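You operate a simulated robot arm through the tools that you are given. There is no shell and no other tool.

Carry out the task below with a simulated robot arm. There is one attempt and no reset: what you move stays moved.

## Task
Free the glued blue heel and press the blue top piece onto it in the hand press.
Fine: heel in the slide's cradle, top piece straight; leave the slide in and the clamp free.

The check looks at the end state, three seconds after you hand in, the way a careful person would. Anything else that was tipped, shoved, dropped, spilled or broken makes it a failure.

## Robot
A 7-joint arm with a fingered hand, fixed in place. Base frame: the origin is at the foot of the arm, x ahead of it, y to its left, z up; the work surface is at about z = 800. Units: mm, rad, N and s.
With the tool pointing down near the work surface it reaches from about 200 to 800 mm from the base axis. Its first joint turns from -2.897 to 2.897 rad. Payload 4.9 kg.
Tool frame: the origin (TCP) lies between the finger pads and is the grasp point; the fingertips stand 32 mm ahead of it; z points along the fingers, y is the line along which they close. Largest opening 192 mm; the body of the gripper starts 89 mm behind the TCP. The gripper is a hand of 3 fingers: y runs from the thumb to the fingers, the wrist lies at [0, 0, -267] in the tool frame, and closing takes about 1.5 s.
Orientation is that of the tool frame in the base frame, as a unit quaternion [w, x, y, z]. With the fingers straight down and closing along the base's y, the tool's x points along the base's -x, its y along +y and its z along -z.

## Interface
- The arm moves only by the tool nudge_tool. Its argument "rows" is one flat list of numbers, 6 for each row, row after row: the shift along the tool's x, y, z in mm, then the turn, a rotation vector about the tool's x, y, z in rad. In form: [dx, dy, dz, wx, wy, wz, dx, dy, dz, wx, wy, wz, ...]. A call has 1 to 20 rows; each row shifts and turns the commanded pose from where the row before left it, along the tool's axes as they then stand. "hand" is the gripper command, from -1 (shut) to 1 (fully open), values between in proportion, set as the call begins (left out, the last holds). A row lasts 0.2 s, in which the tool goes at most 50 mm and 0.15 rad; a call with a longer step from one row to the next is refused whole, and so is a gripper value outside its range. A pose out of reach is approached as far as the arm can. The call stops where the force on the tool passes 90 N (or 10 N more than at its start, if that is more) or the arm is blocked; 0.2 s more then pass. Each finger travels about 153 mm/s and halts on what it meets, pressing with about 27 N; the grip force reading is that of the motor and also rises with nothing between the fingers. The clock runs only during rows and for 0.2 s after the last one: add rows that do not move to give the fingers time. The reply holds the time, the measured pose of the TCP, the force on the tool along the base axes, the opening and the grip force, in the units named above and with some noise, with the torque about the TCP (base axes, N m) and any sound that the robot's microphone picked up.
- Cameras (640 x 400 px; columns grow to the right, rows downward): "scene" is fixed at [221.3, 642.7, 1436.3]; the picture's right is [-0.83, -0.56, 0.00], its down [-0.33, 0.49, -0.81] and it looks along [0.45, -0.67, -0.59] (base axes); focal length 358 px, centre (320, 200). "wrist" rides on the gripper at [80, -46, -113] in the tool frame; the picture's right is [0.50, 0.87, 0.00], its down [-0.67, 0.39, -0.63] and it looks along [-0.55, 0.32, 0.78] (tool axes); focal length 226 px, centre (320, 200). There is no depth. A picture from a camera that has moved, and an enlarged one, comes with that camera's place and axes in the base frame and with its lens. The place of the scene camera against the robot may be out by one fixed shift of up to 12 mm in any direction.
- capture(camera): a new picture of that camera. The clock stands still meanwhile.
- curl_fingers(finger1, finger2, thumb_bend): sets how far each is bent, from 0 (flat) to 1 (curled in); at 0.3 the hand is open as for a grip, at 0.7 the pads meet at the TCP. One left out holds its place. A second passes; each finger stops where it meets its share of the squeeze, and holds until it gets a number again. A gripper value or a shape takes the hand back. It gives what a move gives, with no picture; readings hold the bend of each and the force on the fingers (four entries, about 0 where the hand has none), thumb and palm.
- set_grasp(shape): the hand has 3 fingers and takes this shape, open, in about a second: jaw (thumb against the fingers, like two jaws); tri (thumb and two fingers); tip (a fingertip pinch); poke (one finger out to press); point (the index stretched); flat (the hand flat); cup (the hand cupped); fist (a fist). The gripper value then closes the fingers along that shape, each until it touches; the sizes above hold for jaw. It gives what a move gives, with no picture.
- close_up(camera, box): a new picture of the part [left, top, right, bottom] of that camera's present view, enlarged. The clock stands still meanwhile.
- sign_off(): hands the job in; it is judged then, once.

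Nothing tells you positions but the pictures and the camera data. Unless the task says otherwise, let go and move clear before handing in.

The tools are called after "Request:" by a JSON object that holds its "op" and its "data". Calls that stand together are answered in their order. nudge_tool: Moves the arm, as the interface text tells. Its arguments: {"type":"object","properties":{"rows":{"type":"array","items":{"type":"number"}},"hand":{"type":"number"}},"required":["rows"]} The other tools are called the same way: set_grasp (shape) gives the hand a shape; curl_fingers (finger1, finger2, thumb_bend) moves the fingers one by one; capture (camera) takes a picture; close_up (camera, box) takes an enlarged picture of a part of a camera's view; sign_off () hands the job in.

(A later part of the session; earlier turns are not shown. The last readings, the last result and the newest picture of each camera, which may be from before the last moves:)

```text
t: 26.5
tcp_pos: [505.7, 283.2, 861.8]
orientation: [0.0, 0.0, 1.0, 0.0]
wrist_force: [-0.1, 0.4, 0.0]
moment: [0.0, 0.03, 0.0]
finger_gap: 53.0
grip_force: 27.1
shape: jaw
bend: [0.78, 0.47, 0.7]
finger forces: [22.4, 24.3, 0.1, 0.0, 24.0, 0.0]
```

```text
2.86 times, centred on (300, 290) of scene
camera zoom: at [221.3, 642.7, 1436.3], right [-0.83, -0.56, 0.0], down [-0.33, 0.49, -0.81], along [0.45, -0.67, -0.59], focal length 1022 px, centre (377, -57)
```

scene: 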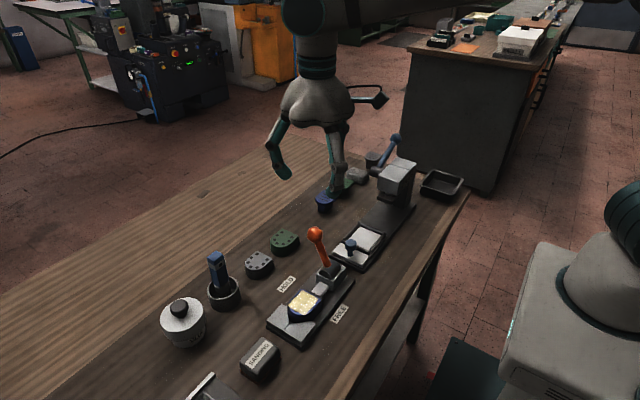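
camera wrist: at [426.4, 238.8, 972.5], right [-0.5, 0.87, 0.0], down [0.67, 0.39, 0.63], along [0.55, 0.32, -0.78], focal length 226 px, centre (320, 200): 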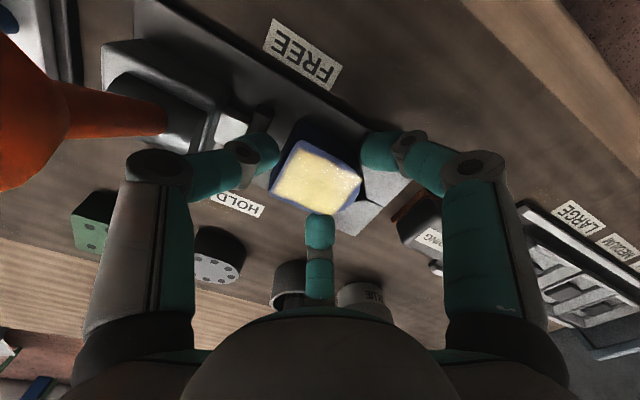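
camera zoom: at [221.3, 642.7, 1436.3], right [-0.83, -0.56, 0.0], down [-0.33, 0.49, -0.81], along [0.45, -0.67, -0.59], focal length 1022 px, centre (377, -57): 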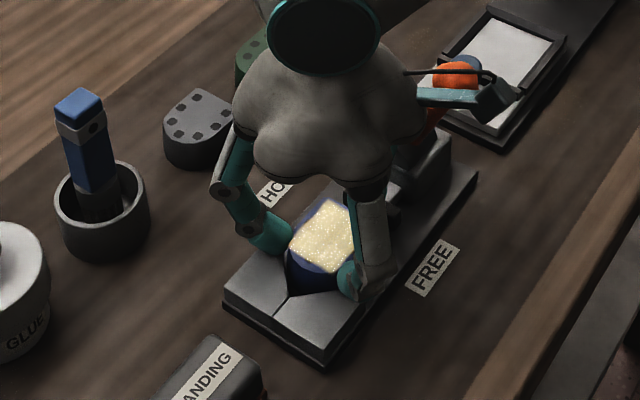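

All three digits hold the heel at about 23 N each, and it hasn't shifted. I'll lift slowly and check.

Request:
{"op": "nudge_tool", "data": {"rows": [0, 0, -4, 0, 0, 0, 0, 0, -6, 0, 0, 0, 0, 0, -10, 0, 0, 0, 0, 0, -15, 0, 0, 0, 0, 0, -15, 0, 0, 0]}}

Request:
{"op": "close_up", "data": {"camera": "wrist", "box": [220, 90, 420, 250]}}

Request:
{"op": "close_up", "data": {"camera": "scene", "box": [230, 180, 370, 360]}}

```text
t: 27.7
tcp_pos: [506.2, 283.2, 911.9]
orientation: [0.0, 0.0, 1.0, 0.001]
wrist_force: [0.1, 0.1, -1.6]
moment: [0.02, 0.02, -0.02]
finger_gap: 52.9
grip_force: 26.7
shape: jaw
bend: [0.78, 0.47, 0.7]
finger forces: [22.4, 24.3, 0.1, 0.0, 24.1, 0.0]
```

```text
2.50 times, centred on (320, 170) of wrist
camera zoom: at [427.2, 237.5, 1023.3], right [-0.5, 0.87, 0.0], down [0.67, 0.39, 0.63], along [0.55, 0.32, -0.78], focal length 565 px, centre (320, 275)
```

zoom: 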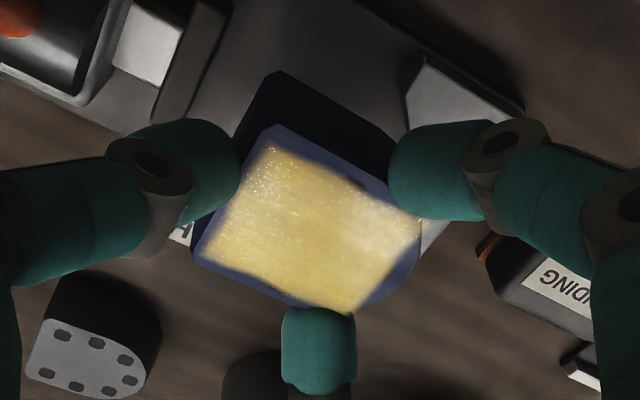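

```text
2.22 times, centred on (300, 270) of scene
camera zoom: at [221.3, 642.7, 1436.3], right [-0.83, -0.56, 0.0], down [-0.33, 0.49, -0.81], along [0.45, -0.67, -0.59], focal length 795 px, centre (364, 44)
```

zoom: 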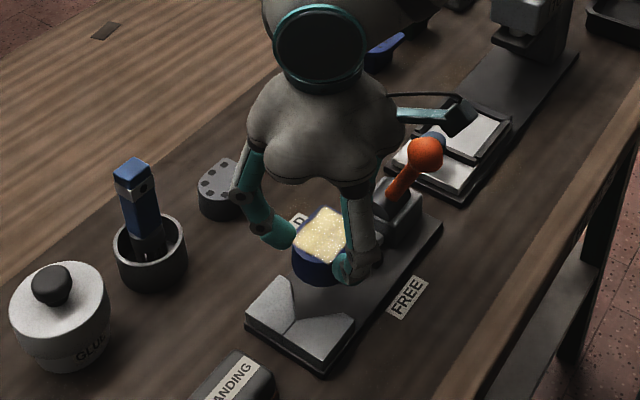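

The heel came up cleanly and hasn't slipped. I'll carry it high over the clamp lever to a point above the cradle centre, about (507,25).

Request:
{"op": "nudge_tool", "data": {"rows": [0, 0, -25, 0, 0, 0, 0, 0, -25, 0, 0, 0, 0, 0, -25, 0, 0, 0, 0, 0, -25, 0, 0, 0, 0, 0, -20, 0, 0, 0, 0, -20, 0, 0, 0, 0, 0, -30, 0, 0, 0, 0, 0, -30, 0, 0, 0, 0, 0, -30, 0, 0, 0, 0, 0, -30, 0, 0, 0, 0, 0, -30, 0, 0, 0, 0, 0, -30, 0, 0, 0, 0, 0, -30, 0, 0, 0, 0, 0, -28, 0, 0, 0, 0]}}

Request:
{"op": "capture", "data": {"camera": "wrist"}}

Request:
{"op": "close_up", "data": {"camera": "wrist", "box": [220, 60, 420, 220]}}

Request:
{"op": "close_up", "data": {"camera": "scene", "box": [290, 110, 450, 290]}}

```text
t: 30.7
tcp_pos: [507.3, 25.7, 1031.6]
orientation: [0.0, 0.0, 1.0, 0.0]
wrist_force: [0.1, -0.1, -0.4]
moment: [0.01, 0.01, 0.01]
finger_gap: 52.7
grip_force: 27.3
shape: jaw
bend: [0.78, 0.47, 0.7]
finger forces: [22.3, 24.5, 0.0, 0.0, 24.1, 0.0]
```

```text
taken
camera wrist: at [426.9, -20.0, 1143.3], right [-0.5, 0.87, 0.0], down [0.67, 0.39, 0.63], along [0.55, 0.32, -0.78], focal length 226 px, centre (320, 200)
```

wrist: 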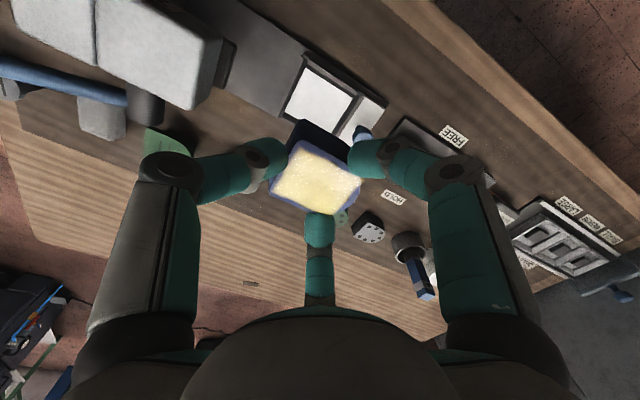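

```text
2.50 times, centred on (320, 140) of wrist
camera zoom: at [426.9, -20.0, 1143.3], right [-0.5, 0.87, 0.0], down [0.67, 0.39, 0.63], along [0.55, 0.32, -0.78], focal length 565 px, centre (320, 350)
```

zoom: 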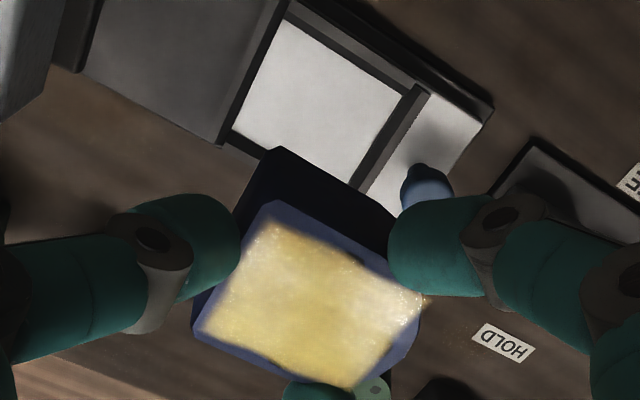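

```text
2.22 times, centred on (370, 200) of scene
camera zoom: at [221.3, 642.7, 1436.3], right [-0.83, -0.56, 0.0], down [-0.33, 0.49, -0.81], along [0.45, -0.67, -0.59], focal length 795 px, centre (209, 200)
```

zoom: 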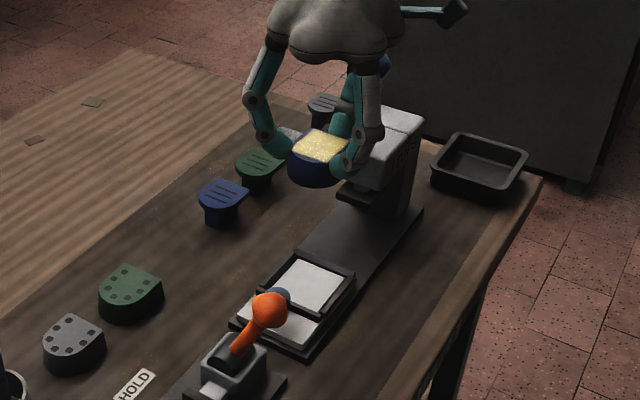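

The heel is above the cradle. I'll descend to just above the rails and check alignment before lowering it in.

Request:
{"op": "nudge_tool", "data": {"rows": [0, 0, 20, 0, 0, 0, 0, 0, 25, 0, 0, 0, 0, 0, 25, 0, 0, 0, 0, 0, 25, 0, 0, 0, 0, 0, 20, 0, 0, 0, 0, 0, 8, 0, 0, 0]}}

Request:
{"op": "close_up", "data": {"camera": "wrist", "box": [200, 60, 440, 240]}}

Request:
{"op": "close_up", "data": {"camera": "scene", "box": [310, 170, 430, 290]}}

```text
t: 32.1
tcp_pos: [506.7, 26.2, 907.7]
orientation: [0.0, 0.001, 1.0, 0.001]
wrist_force: [0.1, -0.3, -1.1]
moment: [-0.01, -0.02, -0.01]
finger_gap: 52.9
grip_force: 27.1
shape: jaw
bend: [0.78, 0.47, 0.7]
finger forces: [22.4, 24.5, 0.0, 0.0, 24.1, 0.1]
```

```text
2.22 times, centred on (320, 150) of wrist
camera zoom: at [427.4, -20.2, 1018.7], right [-0.5, 0.87, 0.0], down [0.67, 0.39, 0.63], along [0.55, 0.32, -0.78], focal length 502 px, centre (320, 311)
```

zoom: 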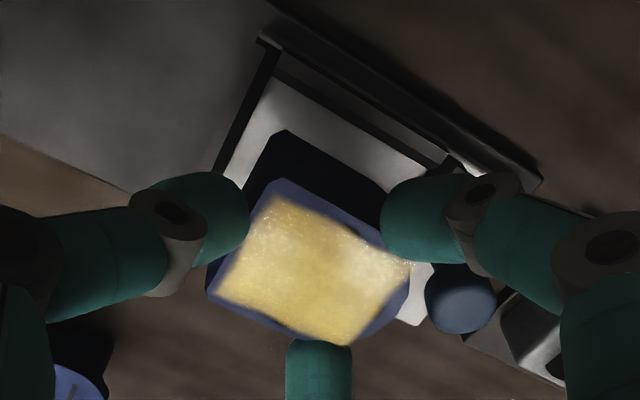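

```text
3.33 times, centred on (370, 230) of scene
camera zoom: at [221.3, 642.7, 1436.3], right [-0.83, -0.56, 0.0], down [-0.33, 0.49, -0.81], along [0.45, -0.67, -0.59], focal length 1193 px, centre (153, 100)
```

zoom: 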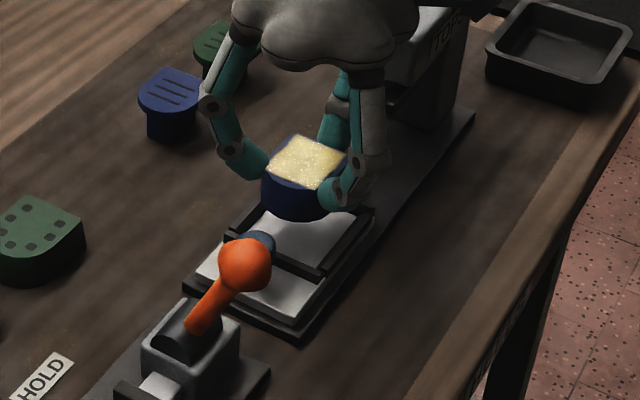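

It's well aligned over the cradle floor. I'll go lower in small steps, watching the force.

Request:
{"op": "nudge_tool", "data": {"rows": [0, 0, 5, 0, 0, 0, 0, 0, 5, 0, 0, 0, 0, 0, 5, 0, 0, 0, 0, 0, 4, 0, 0, 0]}}

Request:
{"op": "close_up", "data": {"camera": "scene", "box": [320, 190, 410, 280]}}

Request:
{"op": "close_up", "data": {"camera": "wrist", "box": [200, 60, 440, 240]}}

```text
t: 33.1
tcp_pos: [506.0, 24.6, 888.7]
orientation: [0.001, 0.0, 1.0, 0.0]
wrist_force: [0.3, 1.0, -1.0]
moment: [0.02, 0.03, 0.02]
finger_gap: 52.9
grip_force: 27.1
shape: jaw
bend: [0.78, 0.47, 0.7]
finger forces: [22.3, 24.5, 0.0, 0.0, 24.1, 0.1]
```

```text
4.44 times, centred on (365, 235) of scene
camera zoom: at [221.3, 642.7, 1436.3], right [-0.83, -0.56, 0.0], down [-0.33, 0.49, -0.81], along [0.45, -0.67, -0.59], focal length 1590 px, centre (120, 44)
```

zoom: 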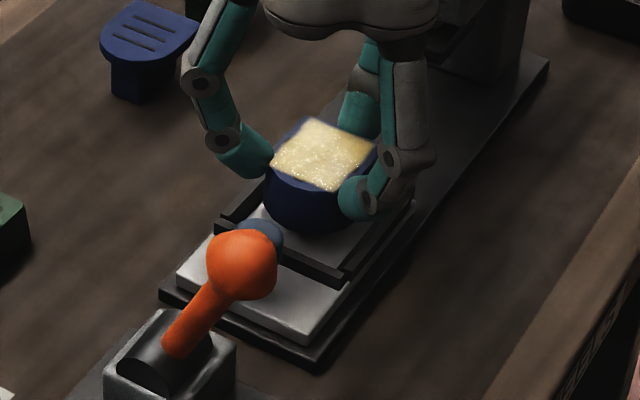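

```text
2.22 times, centred on (320, 150) of wrist
camera zoom: at [426.3, -20.1, 999.5], right [-0.5, 0.87, 0.0], down [0.67, 0.39, 0.63], along [0.55, 0.32, -0.78], focal length 502 px, centre (320, 311)
```

zoom: 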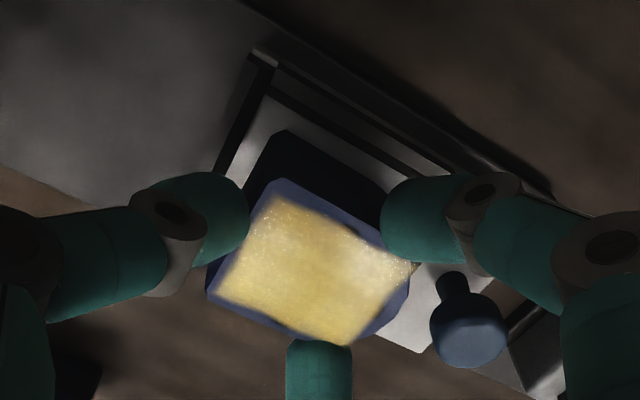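

Still no contact. I'll lower it 2 mm at a time.

Request:
{"op": "nudge_tool", "data": {"rows": [0, 0, 2, 0, 0, 0, 0, 0, 2, 0, 0, 0, 0, 0, 2, 0, 0, 0]}}

Request:
{"op": "nudge_tool", "data": {"rows": [0, 0, 1.5, 0, 0, 0, 0, 0, 1.5, 0, 0, 0]}}

```text
t: 33.9
tcp_pos: [505.7, 24.0, 882.1]
orientation: [0.0, 0.0, 1.0, 0.0]
wrist_force: [-0.3, -0.5, -1.5]
moment: [-0.01, -0.02, 0.0]
finger_gap: 52.8
grip_force: 27.4
shape: jaw
bend: [0.78, 0.47, 0.7]
finger forces: [22.3, 24.5, 0.0, 0.0, 24.2, 0.0]
```

```text
t: 34.5
tcp_pos: [506.9, 25.3, 879.5]
orientation: [0.001, 0.0, 1.0, 0.0]
wrist_force: [-0.3, 0.2, -1.0]
moment: [0.0, -0.03, -0.01]
finger_gap: 52.9
grip_force: 26.6
shape: jaw
bend: [0.78, 0.47, 0.7]
finger forces: [22.3, 24.5, 0.0, 0.0, 24.1, 0.0]
```

No contact yet, so I keep lowering.

Request:
{"op": "nudge_tool", "data": {"rows": [0, 0, 1.5, 0, 0, 0, 0, 0, 1.5, 0, 0, 0]}}

Request:
{"op": "nudge_tool", "data": {"rows": [0, 0, 1, 0, 0, 0, 0, 0, 1, 0, 0, 0]}}

Request:
{"op": "close_up", "data": {"camera": "scene", "box": [320, 190, 410, 280]}}

```text
t: 35.1
tcp_pos: [506.5, 25.8, 876.5]
orientation: [0.0, 0.0, 1.0, -0.001]
wrist_force: [0.8, 0.5, -0.2]
moment: [0.0, 0.0, 0.02]
finger_gap: 52.7
grip_force: 27.1
shape: jaw
bend: [0.78, 0.47, 0.7]
finger forces: [22.3, 24.3, 0.1, 0.1, 24.1, 0.1]
```

```text
t: 35.7
tcp_pos: [507.1, 26.2, 875.4]
orientation: [0.001, 0.001, 1.0, 0.0]
wrist_force: [-0.1, 0.3, -0.9]
moment: [0.0, -0.04, -0.03]
finger_gap: 52.7
grip_force: 26.9
shape: jaw
bend: [0.78, 0.47, 0.7]
finger forces: [22.2, 24.4, 0.1, 0.1, 24.2, 0.0]
```

```text
4.44 times, centred on (365, 235) of scene
camera zoom: at [221.3, 642.7, 1436.3], right [-0.83, -0.56, 0.0], down [-0.33, 0.49, -0.81], along [0.45, -0.67, -0.59], focal length 1590 px, centre (120, 44)
```

zoom: 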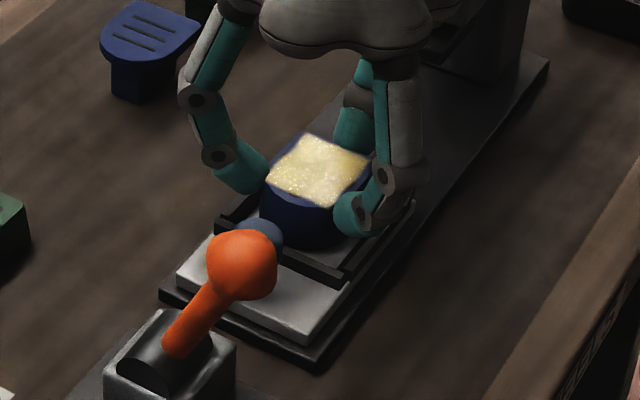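

Still free, with the heel within a few mm of the floor. I continue 1 mm at a time.

Request:
{"op": "nudge_tool", "data": {"rows": [0, 0, 1, 0, 0, 0, 0, 0, 1, 0, 0, 0]}}

Request:
{"op": "nudge_tool", "data": {"rows": [0, 0, 1, 0, 0, 0, 0, 0, 1, 0, 0, 0]}}

Request:
{"op": "nudge_tool", "data": {"rows": [0, 0, 1, 0, 0, 0, 0, 0, 1, 0, 0, 0]}}

```text
t: 36.3
tcp_pos: [506.3, 26.1, 871.5]
orientation: [0.001, -0.001, 1.0, 0.0]
wrist_force: [-1.6, -0.2, -1.6]
moment: [0.0, 0.04, -0.01]
finger_gap: 52.7
grip_force: 27.2
shape: jaw
bend: [0.78, 0.47, 0.7]
finger forces: [22.4, 24.4, 0.1, 0.1, 24.2, 0.0]
```

```text
t: 36.9
tcp_pos: [508.3, 25.7, 873.1]
orientation: [0.001, 0.0, 1.0, 0.001]
wrist_force: [-1.9, 1.1, 8.6]
moment: [-0.07, -0.03, -0.02]
finger_gap: 52.9
grip_force: 26.9
shape: jaw
bend: [0.78, 0.47, 0.7]
finger forces: [23.9, 25.7, 0.0, 0.1, 25.7, 0.1]
```

```text
t: 37.5
tcp_pos: [508.4, 25.4, 870.9]
orientation: [0.002, 0.0, 1.0, 0.0]
wrist_force: [-2.5, -2.8, 28.1]
moment: [-0.27, -0.05, -0.01]
finger_gap: 53.7
grip_force: 27.4
shape: jaw
bend: [0.78, 0.47, 0.69]
finger forces: [27.5, 28.8, 0.0, 0.0, 32.4, 0.1]
```

The heel touched the floor at TCP z≈872, which matches the measured geometry. I'll ease off about 1.5 mm and check it sits inside the rails before releasing.

Request:
{"op": "nudge_tool", "data": {"rows": [0, 0, -1.5, 0, 0, 0, 0, 0, 0, 0, 0, 0]}}

Request:
{"op": "close_up", "data": {"camera": "wrist", "box": [200, 60, 440, 240]}}

Request:
{"op": "close_up", "data": {"camera": "scene", "box": [330, 200, 400, 270]}}

```text
t: 38.1
tcp_pos: [508.1, 25.5, 871.6]
orientation: [0.002, 0.0, 1.0, 0.001]
wrist_force: [4.9, -2.9, 21.9]
moment: [-0.23, -0.28, 0.01]
finger_gap: 53.7
grip_force: 26.7
shape: jaw
bend: [0.78, 0.47, 0.69]
finger forces: [25.3, 30.5, 0.0, 0.0, 31.1, 0.1]
```

```text
2.22 times, centred on (320, 150) of wrist
camera zoom: at [427.8, -19.4, 982.6], right [-0.5, 0.87, 0.0], down [0.67, 0.39, 0.63], along [0.55, 0.32, -0.77], focal length 502 px, centre (320, 311)
```

zoom: 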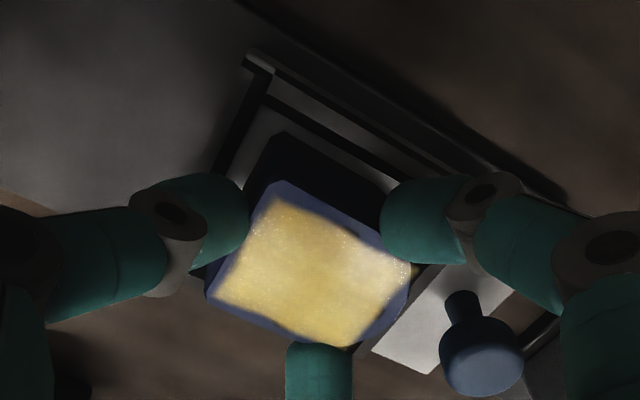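

```text
5.71 times, centred on (365, 235) of scene
camera zoom: at [221.3, 642.7, 1436.3], right [-0.83, -0.56, 0.0], down [-0.33, 0.49, -0.81], along [0.45, -0.67, -0.59], focal length 2044 px, centre (63, 0)
```

zoom: 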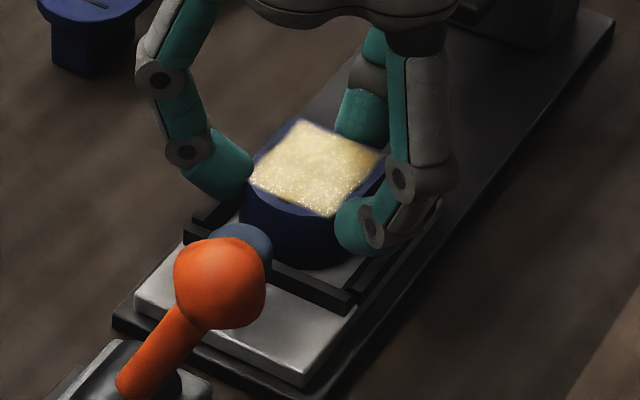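

All three fingers took the load evenly and the heel sits on the floor inside the rails. I'll open slightly to release it, then rise straight up.

Request:
{"op": "nudge_tool", "data": {"rows": [0, 0, 0, 0, 0, 0, 0, 0, 0, 0, 0, 0, 0, 0, 0, 0, 0, 0], "hand": -0.3}}

Request:
{"op": "close_up", "data": {"camera": "wrist", "box": [200, 60, 440, 240]}}

```text
t: 38.9
tcp_pos: [505.5, 25.8, 869.5]
orientation: [-0.002, 0.0, 1.0, 0.001]
wrist_force: [-0.1, -0.9, -0.8]
moment: [0.0, 0.0, 0.03]
finger_gap: 66.9
grip_force: 0.0
shape: jaw
bend: [0.45, 0.44, 0.7]
finger forces: [0.0, 0.1, 0.0, 0.1, 0.1, 0.0]
```

```text
2.22 times, centred on (320, 150) of wrist
camera zoom: at [426.5, -19.5, 981.2], right [-0.5, 0.87, 0.0], down [0.67, 0.39, 0.63], along [0.54, 0.32, -0.78], focal length 502 px, centre (320, 311)
```

zoom: 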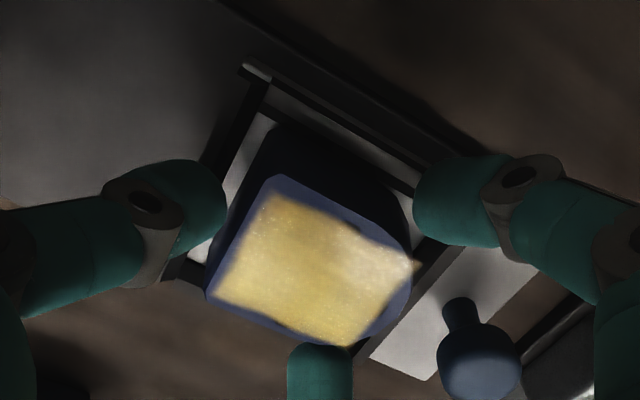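

Released: the heel stands in the cradle and is free of the fingers. I'll rise straight up and look.

Request:
{"op": "nudge_tool", "data": {"rows": [0, 0, -5, 0, 0, 0, 0, 0, -10, 0, 0, 0, 0, 0, -20, 0, 0, 0, 0, 0, -25, 0, 0, 0, 0, 0, -25, 0, 0, 0, 0, 0, -25, 0, 0, 0, 0, 0, -25, 0, 0, 0]}}

Request:
{"op": "capture", "data": {"camera": "wrist"}}

Request:
{"op": "close_up", "data": {"camera": "wrist", "box": [230, 60, 410, 200]}}

Request:
{"op": "close_up", "data": {"camera": "scene", "box": [320, 190, 410, 280]}}

```text
t: 40.5
tcp_pos: [506.3, 23.5, 1006.5]
orientation: [0.0, 0.001, 1.0, 0.001]
wrist_force: [-0.6, 0.0, 0.6]
moment: [-0.03, 0.01, 0.03]
finger_gap: 67.3
grip_force: 0.0
shape: jaw
bend: [0.45, 0.44, 0.7]
finger forces: [0.0, 0.0, 0.1, 0.0, 0.1, 0.0]
```

```text
taken
camera wrist: at [426.9, -21.4, 1118.1], right [-0.5, 0.87, 0.0], down [0.67, 0.39, 0.63], along [0.55, 0.32, -0.78], focal length 226 px, centre (320, 200)
```

wrist: 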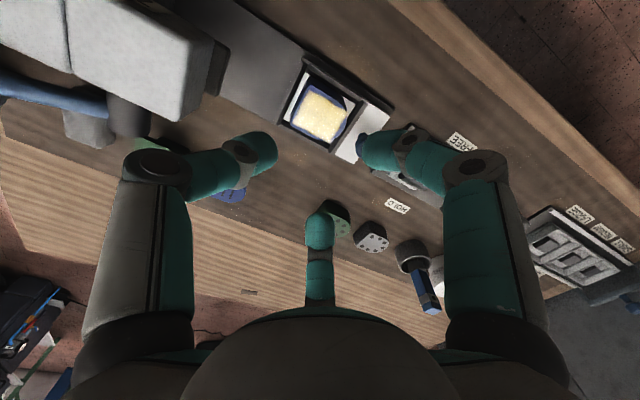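

```text
2.86 times, centred on (320, 130) of wrist
camera zoom: at [426.9, -21.4, 1118.1], right [-0.5, 0.87, 0.0], down [0.67, 0.39, 0.63], along [0.55, 0.32, -0.78], focal length 646 px, centre (320, 400)
```

zoom: 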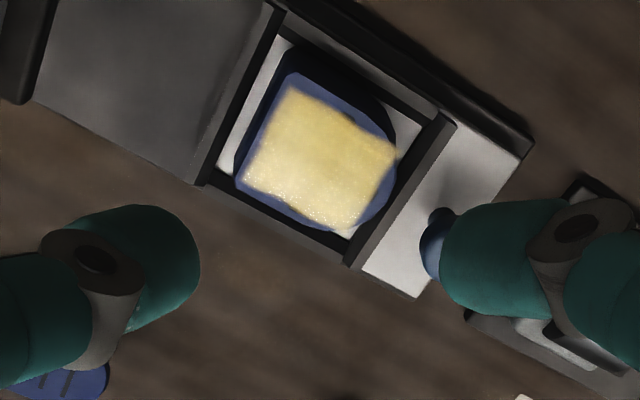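

```text
4.44 times, centred on (365, 235) of scene
camera zoom: at [221.3, 642.7, 1436.3], right [-0.83, -0.56, 0.0], down [-0.33, 0.49, -0.81], along [0.45, -0.67, -0.59], focal length 1590 px, centre (120, 44)
```

zoom: 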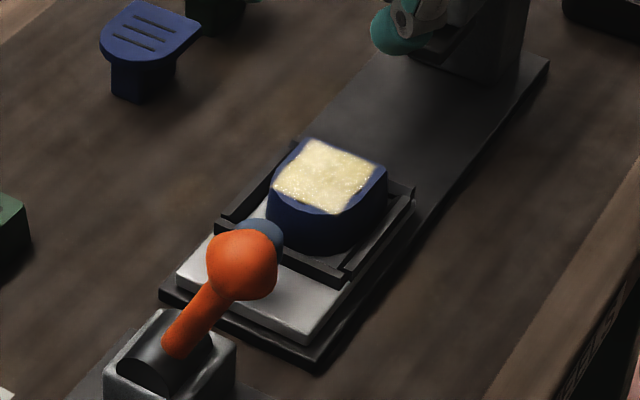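

The heel is squarely seated in the cradle, x 482–531 and y -1–56. I kept the release x,y as a reference, so gripping the top the same way and returning here lines it up. Now I'll go and view the blue top up close.

Request:
{"op": "nudge_tool", "data": {"rows": [-23.5, -24, 0, 0, 0, 0, -23.5, -24, 0, 0, 0, 0, -23.5, -24, 0, 0, 0, 0, -23.5, -24, 0, 0, 0, 0]}}

Request:
{"op": "capture", "data": {"camera": "wrist"}}

Request:
{"op": "close_up", "data": {"camera": "wrist", "box": [240, 100, 400, 230]}}

Request:
{"op": "nudge_tool", "data": {"rows": [-23, 7, 0, 0, 0, 0, -23, 7, 0, 0, 0, 0, -23, 7, 0, 0, 0, 0, 0, 0, 15, 0, 0, 0, 0, 0, 15, 0, 0, 0]}}

Request:
{"op": "capture", "data": {"camera": "wrist"}}

Request:
{"op": "close_up", "data": {"camera": "wrist", "box": [240, 80, 400, 200]}}

Request:
{"op": "close_up", "data": {"camera": "scene", "box": [290, 110, 430, 230]}}

```text
t: 41.5
tcp_pos: [602.1, -70.8, 1004.2]
orientation: [0.001, -0.001, 1.0, 0.0]
wrist_force: [0.4, -0.1, 0.6]
moment: [-0.02, 0.0, -0.02]
finger_gap: 67.4
grip_force: 0.0
shape: jaw
bend: [0.44, 0.44, 0.7]
finger forces: [0.0, 0.0, 0.0, 0.0, 0.1, 0.0]
```

```text
taken
camera wrist: at [523.5, -116.9, 1114.9], right [-0.5, 0.87, 0.0], down [0.67, 0.39, 0.63], along [0.55, 0.32, -0.77], focal length 226 px, centre (320, 200)
```

wrist: 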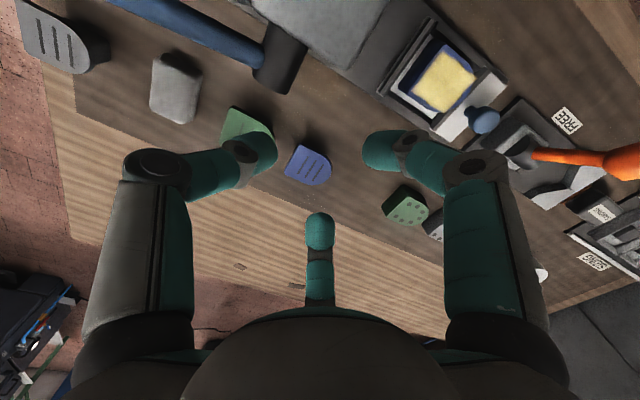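

```text
3.08 times, centred on (320, 165) of wrist
camera zoom: at [523.5, -116.9, 1114.9], right [-0.5, 0.87, 0.0], down [0.67, 0.39, 0.63], along [0.55, 0.32, -0.77], focal length 696 px, centre (320, 308)
```

zoom: 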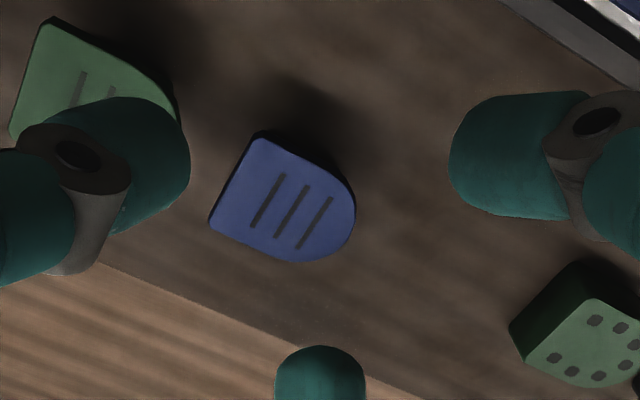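

```text
t: 42.7
tcp_pos: [670.7, -48.4, 975.1]
orientation: [0.001, 0.0, 1.0, -0.001]
wrist_force: [-0.3, 0.4, 0.4]
moment: [0.01, 0.0, 0.0]
finger_gap: 67.5
grip_force: 0.0
shape: jaw
bend: [0.44, 0.44, 0.7]
finger forces: [0.1, 0.0, 0.0, 0.0, 0.1, 0.1]
```

```text
taken
camera wrist: at [590.9, -94.6, 1086.4], right [-0.5, 0.87, 0.0], down [0.67, 0.39, 0.63], along [0.55, 0.32, -0.78], focal length 226 px, centre (320, 200)
```

wrist: 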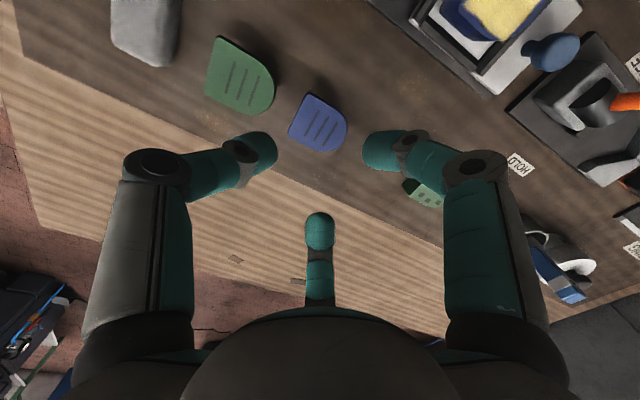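

```text
3.33 times, centred on (320, 140) of wrist
camera zoom: at [590.9, -94.6, 1086.4], right [-0.5, 0.87, 0.0], down [0.67, 0.39, 0.63], along [0.55, 0.32, -0.78], focal length 754 px, centre (320, 400)
```

zoom: 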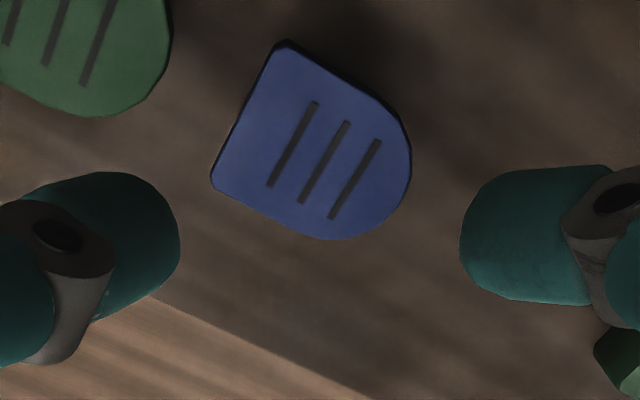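

```text
3.33 times, centred on (360, 170) of scene
camera zoom: at [221.3, 642.7, 1436.3], right [-0.83, -0.56, 0.0], down [-0.33, 0.49, -0.81], along [0.45, -0.67, -0.59], focal length 1193 px, centre (187, 300)
```

zoom: 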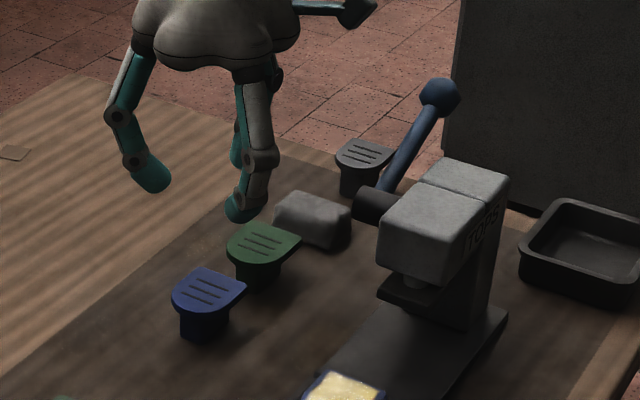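

The blue plate's top is at z≈841, with its back at y≈-73.5, its nose at y≈-15 and its centre at x≈673. About 29 mm separates it from the green top. I'll recentre, narrow the hand and descend partway to check.

Request:
{"op": "nudge_tool", "data": {"rows": [-2.5, 2, 0, 0, 0, 0, 0, 0, 15, 0, 0, 0, 0, 0, 20, 0, 0, 0, 0, 0, 20, 0, 0, 0, 0, 0, 15, 0, 0, 0], "hand": -0.354}}

Request:
{"op": "close_up", "data": {"camera": "wrist", "box": [220, 80, 420, 240]}}

Request:
{"op": "close_up", "data": {"camera": "scene", "box": [290, 130, 390, 230]}}

```text
t: 43.9
tcp_pos: [671.7, -46.9, 904.2]
orientation: [-0.001, 0.0, 1.0, 0.001]
wrist_force: [0.5, 0.1, -0.5]
moment: [0.01, 0.03, -0.01]
finger_gap: 62.2
grip_force: 0.0
shape: jaw
bend: [0.46, 0.46, 0.7]
finger forces: [0.1, 0.1, 0.0, 0.1, 0.0, 0.0]
```

```text
2.50 times, centred on (320, 160) of wrist
camera zoom: at [592.8, -92.5, 1016.5], right [-0.5, 0.87, 0.0], down [0.67, 0.39, 0.63], along [0.55, 0.32, -0.78], focal length 565 px, centre (320, 300)
```

zoom: 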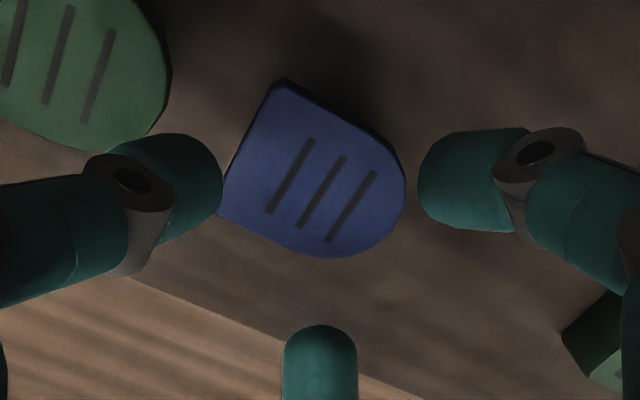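

```text
4.00 times, centred on (340, 180) of scene
camera zoom: at [221.3, 642.7, 1436.3], right [-0.83, -0.56, 0.0], down [-0.33, 0.49, -0.81], along [0.45, -0.67, -0.59], focal length 1431 px, centre (240, 280)
```

zoom: 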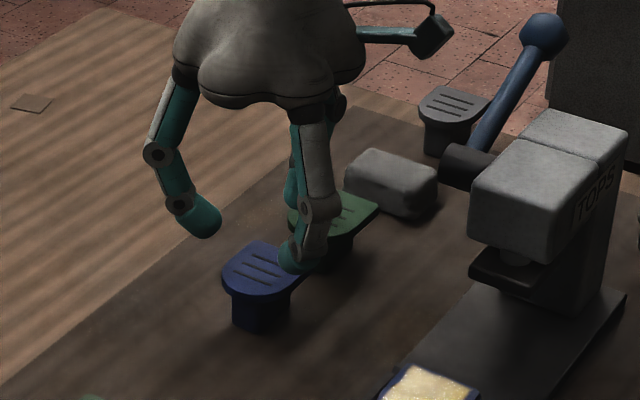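

It's centred to within about 1 mm. I'll nudge by 1 mm and descend to just above the plate for another look.

Request:
{"op": "nudge_tool", "data": {"rows": [-1, 1, 8, 0, 0, 0, 0, 0, 8, 0, 0, 0, 0, 0, 6, 0, 0, 0, 0, 0, 5, 0, 0, 0]}}

Request:
{"op": "close_up", "data": {"camera": "wrist", "box": [220, 100, 420, 260]}}

Request:
{"op": "close_up", "data": {"camera": "scene", "box": [295, 160, 375, 230]}}

```text
t: 44.9
tcp_pos: [673.5, -44.8, 877.5]
orientation: [-0.001, -0.001, 1.0, 0.0]
wrist_force: [-1.1, 0.4, -0.2]
moment: [0.02, 0.01, 0.02]
finger_gap: 62.1
grip_force: 0.1
shape: jaw
bend: [0.46, 0.46, 0.7]
finger forces: [0.0, 0.0, 0.1, 0.0, 0.1, 0.0]
```

```text
2.50 times, centred on (320, 180) of wrist
camera zoom: at [593.7, -92.2, 989.6], right [-0.5, 0.87, 0.0], down [0.67, 0.39, 0.63], along [0.55, 0.32, -0.78], focal length 565 px, centre (320, 250)
```

zoom: 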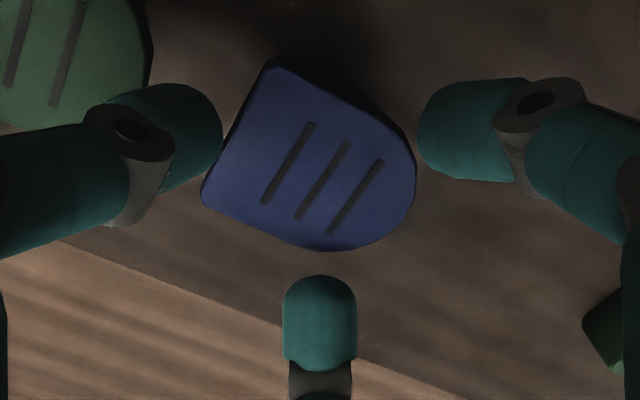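

```text
5.71 times, centred on (335, 195) of scene
camera zoom: at [221.3, 642.7, 1436.3], right [-0.83, -0.56, 0.0], down [-0.33, 0.49, -0.81], along [0.45, -0.67, -0.59], focal length 2044 px, centre (234, 229)
```

zoom: 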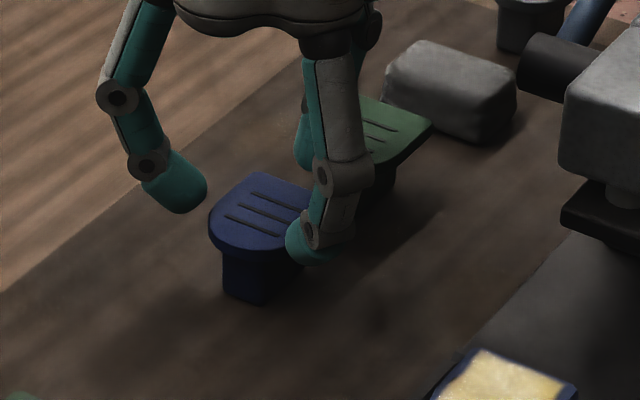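

The plate sits well centred between the three fingertips. I'll lower to grip height, TCP z≈863.

Request:
{"op": "nudge_tool", "data": {"rows": [0, 0, 5, 0, 0, 0, 0, 0, 5, 0, 0, 0, 0, 0, 4, 0, 0, 0, 0, 0, 0, 0, 0, 0]}}

Request:
{"op": "close_up", "data": {"camera": "wrist", "box": [220, 100, 420, 260]}}

Request:
{"op": "close_up", "data": {"camera": "scene", "box": [300, 170, 360, 220]}}

```text
t: 45.9
tcp_pos: [673.9, -45.7, 864.9]
orientation: [0.001, 0.0, 1.0, 0.0]
wrist_force: [-0.4, -0.1, 0.0]
moment: [0.04, -0.02, 0.0]
finger_gap: 62.4
grip_force: 0.2
shape: jaw
bend: [0.46, 0.46, 0.7]
finger forces: [0.0, 0.0, 0.1, 0.0, 0.0, 0.0]
```

```text
2.50 times, centred on (320, 180) of wrist
camera zoom: at [593.5, -91.0, 976.1], right [-0.5, 0.87, 0.0], down [0.67, 0.39, 0.63], along [0.55, 0.32, -0.78], focal length 565 px, centre (320, 250)
```

zoom: 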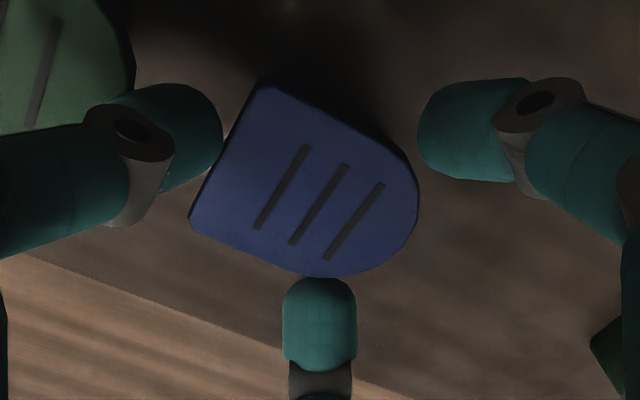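

```text
8.00 times, centred on (330, 195) of scene
camera zoom: at [221.3, 642.7, 1436.3], right [-0.83, -0.56, 0.0], down [-0.33, 0.49, -0.81], along [0.45, -0.67, -0.59], focal length 2862 px, centre (240, 240)
```

zoom: 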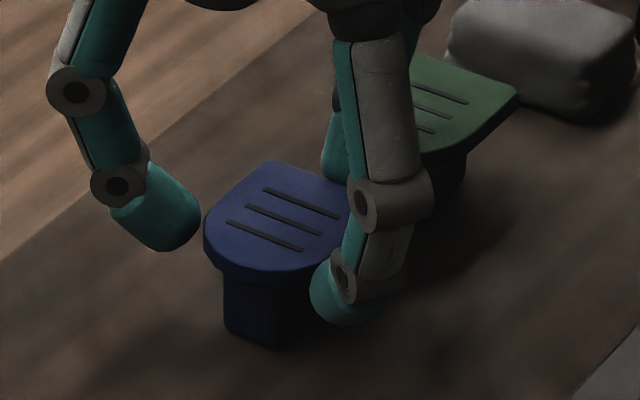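

I want the height relation between fingertips and plate edge before closing, so I'll zoom in tighter.

Request:
{"op": "close_up", "data": {"camera": "scene", "box": [315, 180, 349, 204]}}

Request:
{"op": "close_up", "data": {"camera": "wrist", "box": [270, 120, 370, 220]}}

```text
16.00 times, centred on (332, 192) of scene
camera zoom: at [221.3, 642.7, 1436.3], right [-0.83, -0.56, 0.0], down [-0.33, 0.49, -0.81], along [0.45, -0.67, -0.59], focal length 5725 px, centre (128, 328)
```

zoom: 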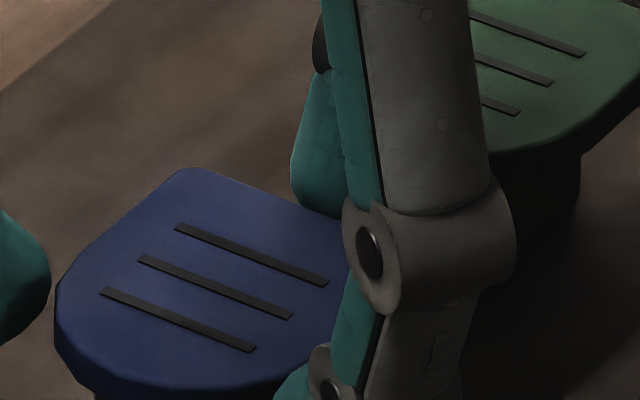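

```text
4.00 times, centred on (320, 170) of wrist
camera zoom: at [593.5, -91.0, 976.1], right [-0.5, 0.87, 0.0], down [0.67, 0.39, 0.63], along [0.55, 0.32, -0.78], focal length 904 px, centre (320, 320)
```

zoom: 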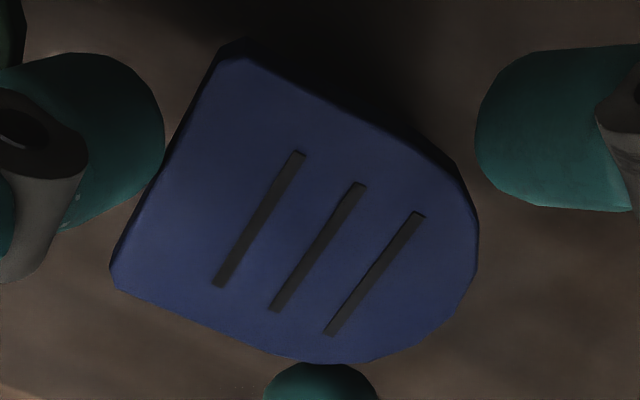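

The plate edge is about 11 mm thick and the fingertip centres sit within it. I'll lower 1.5 mm more and close.

Request:
{"op": "nudge_tool", "data": {"rows": [0, 0, 1.5, 0, 0, 0, 0, 0, 0, 0, 0, 0]}}

Request:
{"op": "nudge_tool", "data": {"rows": [0, 0, 0, 0, 0, 0, 0, 0, 0, 0, 0, 0, 0, 0, 0, 0, 0, 0, 0, 0, 0, 0, 0, 0], "hand": -1}}

Request:
{"op": "close_up", "data": {"camera": "wrist", "box": [220, 100, 420, 260]}}

Request:
{"op": "close_up", "data": {"camera": "scene", "box": [300, 170, 360, 220]}}

```text
t: 46.5
tcp_pos: [672.2, -45.4, 862.7]
orientation: [-0.001, 0.0, 1.0, 0.001]
wrist_force: [-0.4, -0.6, -0.1]
moment: [-0.02, 0.01, 0.03]
finger_gap: 62.5
grip_force: 0.0
shape: jaw
bend: [0.46, 0.46, 0.7]
finger forces: [0.0, 0.0, 0.1, 0.0, 0.0, 0.0]
```

```text
t: 47.5
tcp_pos: [671.8, -46.4, 862.4]
orientation: [0.0, 0.0, 1.0, 0.0]
wrist_force: [-0.9, 0.6, 0.8]
moment: [0.03, 0.0, -0.05]
finger_gap: 53.6
grip_force: 27.1
shape: jaw
bend: [0.79, 0.79, 0.7]
finger forces: [22.5, 24.8, 0.1, 0.0, 24.2, 0.0]
```

```text
2.50 times, centred on (320, 180) of wrist
camera zoom: at [593.6, -91.1, 974.6], right [-0.5, 0.87, 0.0], down [0.67, 0.39, 0.63], along [0.55, 0.32, -0.78], focal length 565 px, centre (320, 250)
```

zoom: 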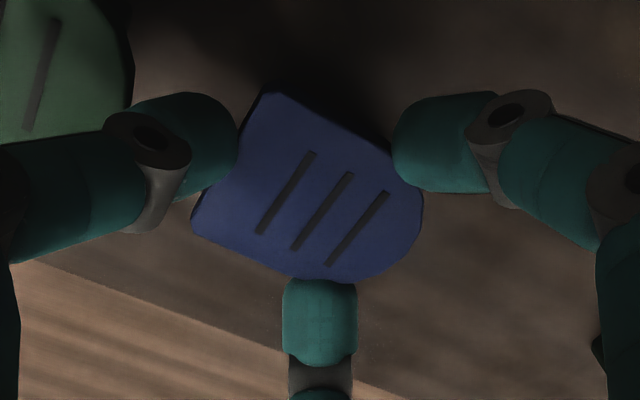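

```text
8.00 times, centred on (330, 195) of scene
camera zoom: at [221.3, 642.7, 1436.3], right [-0.83, -0.56, 0.0], down [-0.33, 0.49, -0.81], along [0.45, -0.67, -0.59], focal length 2862 px, centre (240, 240)
```

zoom: 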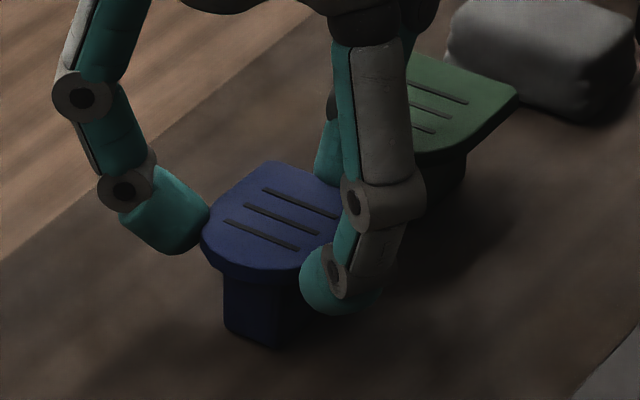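

All three fingers hold the plate at gap 53.6, nearly the same as the heel. I'll lift gently and check that the stand stays.

Request:
{"op": "nudge_tool", "data": {"rows": [0, 0, -2, 0, 0, 0, 0, 0, -3, 0, 0, 0, 0, 0, -5, 0, 0, 0, 0, 0, -8, 0, 0, 0]}}

Request:
{"op": "close_up", "data": {"camera": "scene", "box": [300, 160, 360, 220]}}

Request:
{"op": "close_up", "data": {"camera": "wrist", "box": [220, 100, 420, 260]}}

```text
t: 48.5
tcp_pos: [674.3, -48.3, 880.5]
orientation: [0.0, 0.001, 1.0, 0.0]
wrist_force: [-0.3, 0.5, -0.7]
moment: [0.02, 0.0, 0.01]
finger_gap: 53.1
grip_force: 26.9
shape: jaw
bend: [0.79, 0.79, 0.7]
finger forces: [22.5, 24.9, 0.0, 0.0, 24.2, 0.0]
```

```text
6.67 times, centred on (330, 190) of scene
camera zoom: at [221.3, 642.7, 1436.3], right [-0.83, -0.56, 0.0], down [-0.33, 0.49, -0.81], along [0.45, -0.67, -0.59], focal length 2385 px, centre (253, 267)
```

zoom: 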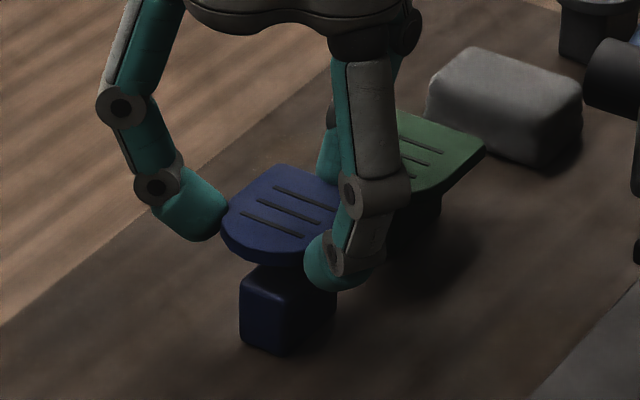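

```text
2.50 times, centred on (320, 180) of wrist
camera zoom: at [594.9, -93.4, 992.4], right [-0.5, 0.87, 0.0], down [0.67, 0.39, 0.63], along [0.55, 0.32, -0.78], focal length 565 px, centre (320, 250)
```

zoom: 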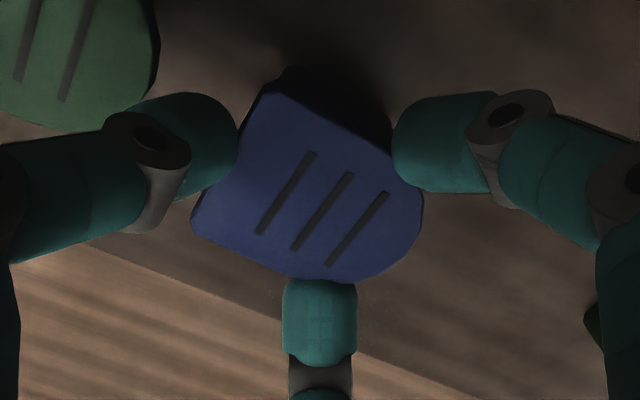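

The plate is off and the stand stayed put. The plate sits in the hand the way the heel did. I'll lift, return to the heel's x,y reference and check the alignment from above.

Request:
{"op": "nudge_tool", "data": {"rows": [0, 0, -20, 0, 0, 0, 0, 0, -25, 0, 0, 0, 0, 0, -25, 0, 0, 0, 0, 0, -20, 0, 0, 0, 27.75, 12, 0, 0, 0, 0, 27.75, 12, 0, 0, 0, 0, 27.75, 12, 0, 0, 0, 0, 27.75, 12, 0, 0, 0, 0, 27.75, 12, 0, 0, 0, 0, 27.75, 12, 0, 0, 0, 0, 0, 0, 0, 0, 0, 0]}}

Request:
{"op": "close_up", "data": {"camera": "wrist", "box": [200, 60, 440, 240]}}

Request:
{"op": "close_up", "data": {"camera": "scene", "box": [310, 160, 430, 280]}}

Request:
{"op": "close_up", "data": {"camera": "scene", "box": [290, 150, 390, 230]}}

```text
t: 50.9
tcp_pos: [506.5, 24.0, 969.5]
orientation: [0.0, 0.0, 1.0, 0.0]
wrist_force: [-0.4, 0.2, -1.1]
moment: [0.0, 0.03, -0.01]
finger_gap: 53.3
grip_force: 27.4
shape: jaw
bend: [0.79, 0.79, 0.7]
finger forces: [22.6, 25.1, 0.0, 0.0, 24.1, 0.1]
```

```text
2.22 times, centred on (320, 150) of wrist
camera zoom: at [427.3, -21.9, 1082.0], right [-0.5, 0.87, 0.0], down [0.67, 0.39, 0.63], along [0.55, 0.32, -0.78], focal length 502 px, centre (320, 311)
```

zoom: 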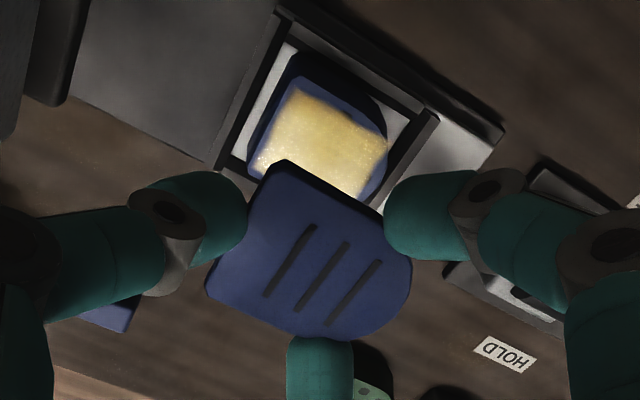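

```text
3.33 times, centred on (370, 220) of scene
camera zoom: at [221.3, 642.7, 1436.3], right [-0.83, -0.56, 0.0], down [-0.33, 0.49, -0.81], along [0.45, -0.67, -0.59], focal length 1193 px, centre (153, 133)
```

zoom: 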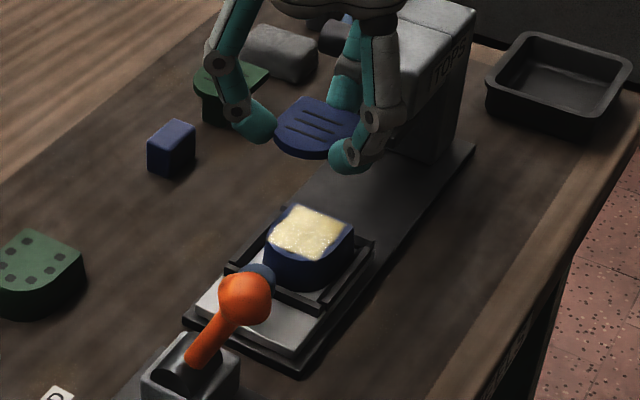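

```text
5.00 times, centred on (340, 190) of scene
camera zoom: at [221.3, 642.7, 1436.3], right [-0.83, -0.56, 0.0], down [-0.33, 0.49, -0.81], along [0.45, -0.67, -0.59], focal length 1789 px, centre (220, 250)
```

zoom: 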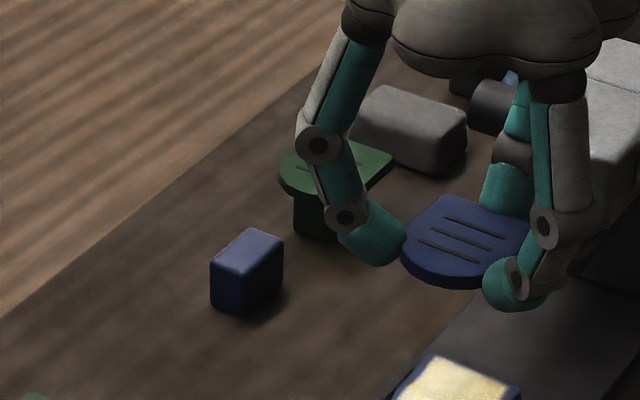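

The plate is level and the stand is undisturbed. I'll zoom to compare the plate and heel outlines precisely before lowering.

Request:
{"op": "close_up", "data": {"camera": "wrist", "box": [285, 80, 385, 140]}}

Request:
{"op": "close_up", "data": {"camera": "wrist", "box": [275, 120, 375, 220]}}

```text
6.40 times, centred on (335, 110) of wrist
camera zoom: at [427.3, -21.9, 1082.0], right [-0.5, 0.87, 0.0], down [0.67, 0.39, 0.63], along [0.55, 0.32, -0.78], focal length 1447 px, centre (224, 776)
```

zoom: 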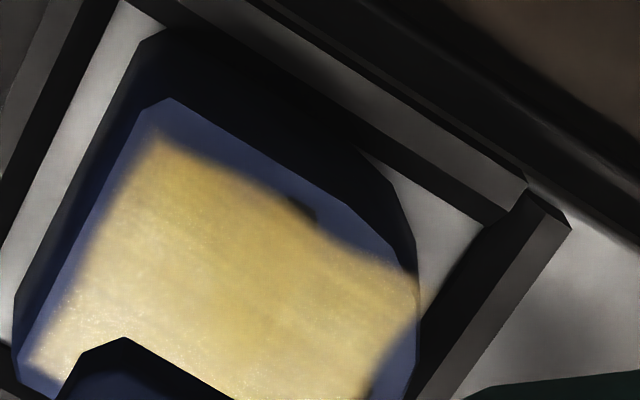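

```text
4.00 times, centred on (325, 170) of wrist
camera zoom: at [427.3, -21.9, 1082.0], right [-0.5, 0.87, 0.0], down [0.67, 0.39, 0.63], along [0.55, 0.32, -0.78], focal length 904 px, centre (300, 320)
```

zoom: 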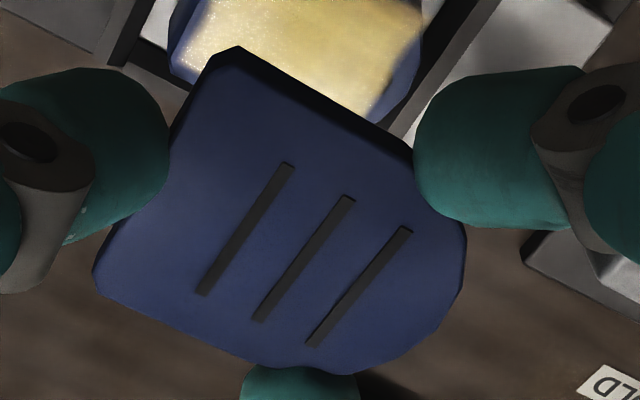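

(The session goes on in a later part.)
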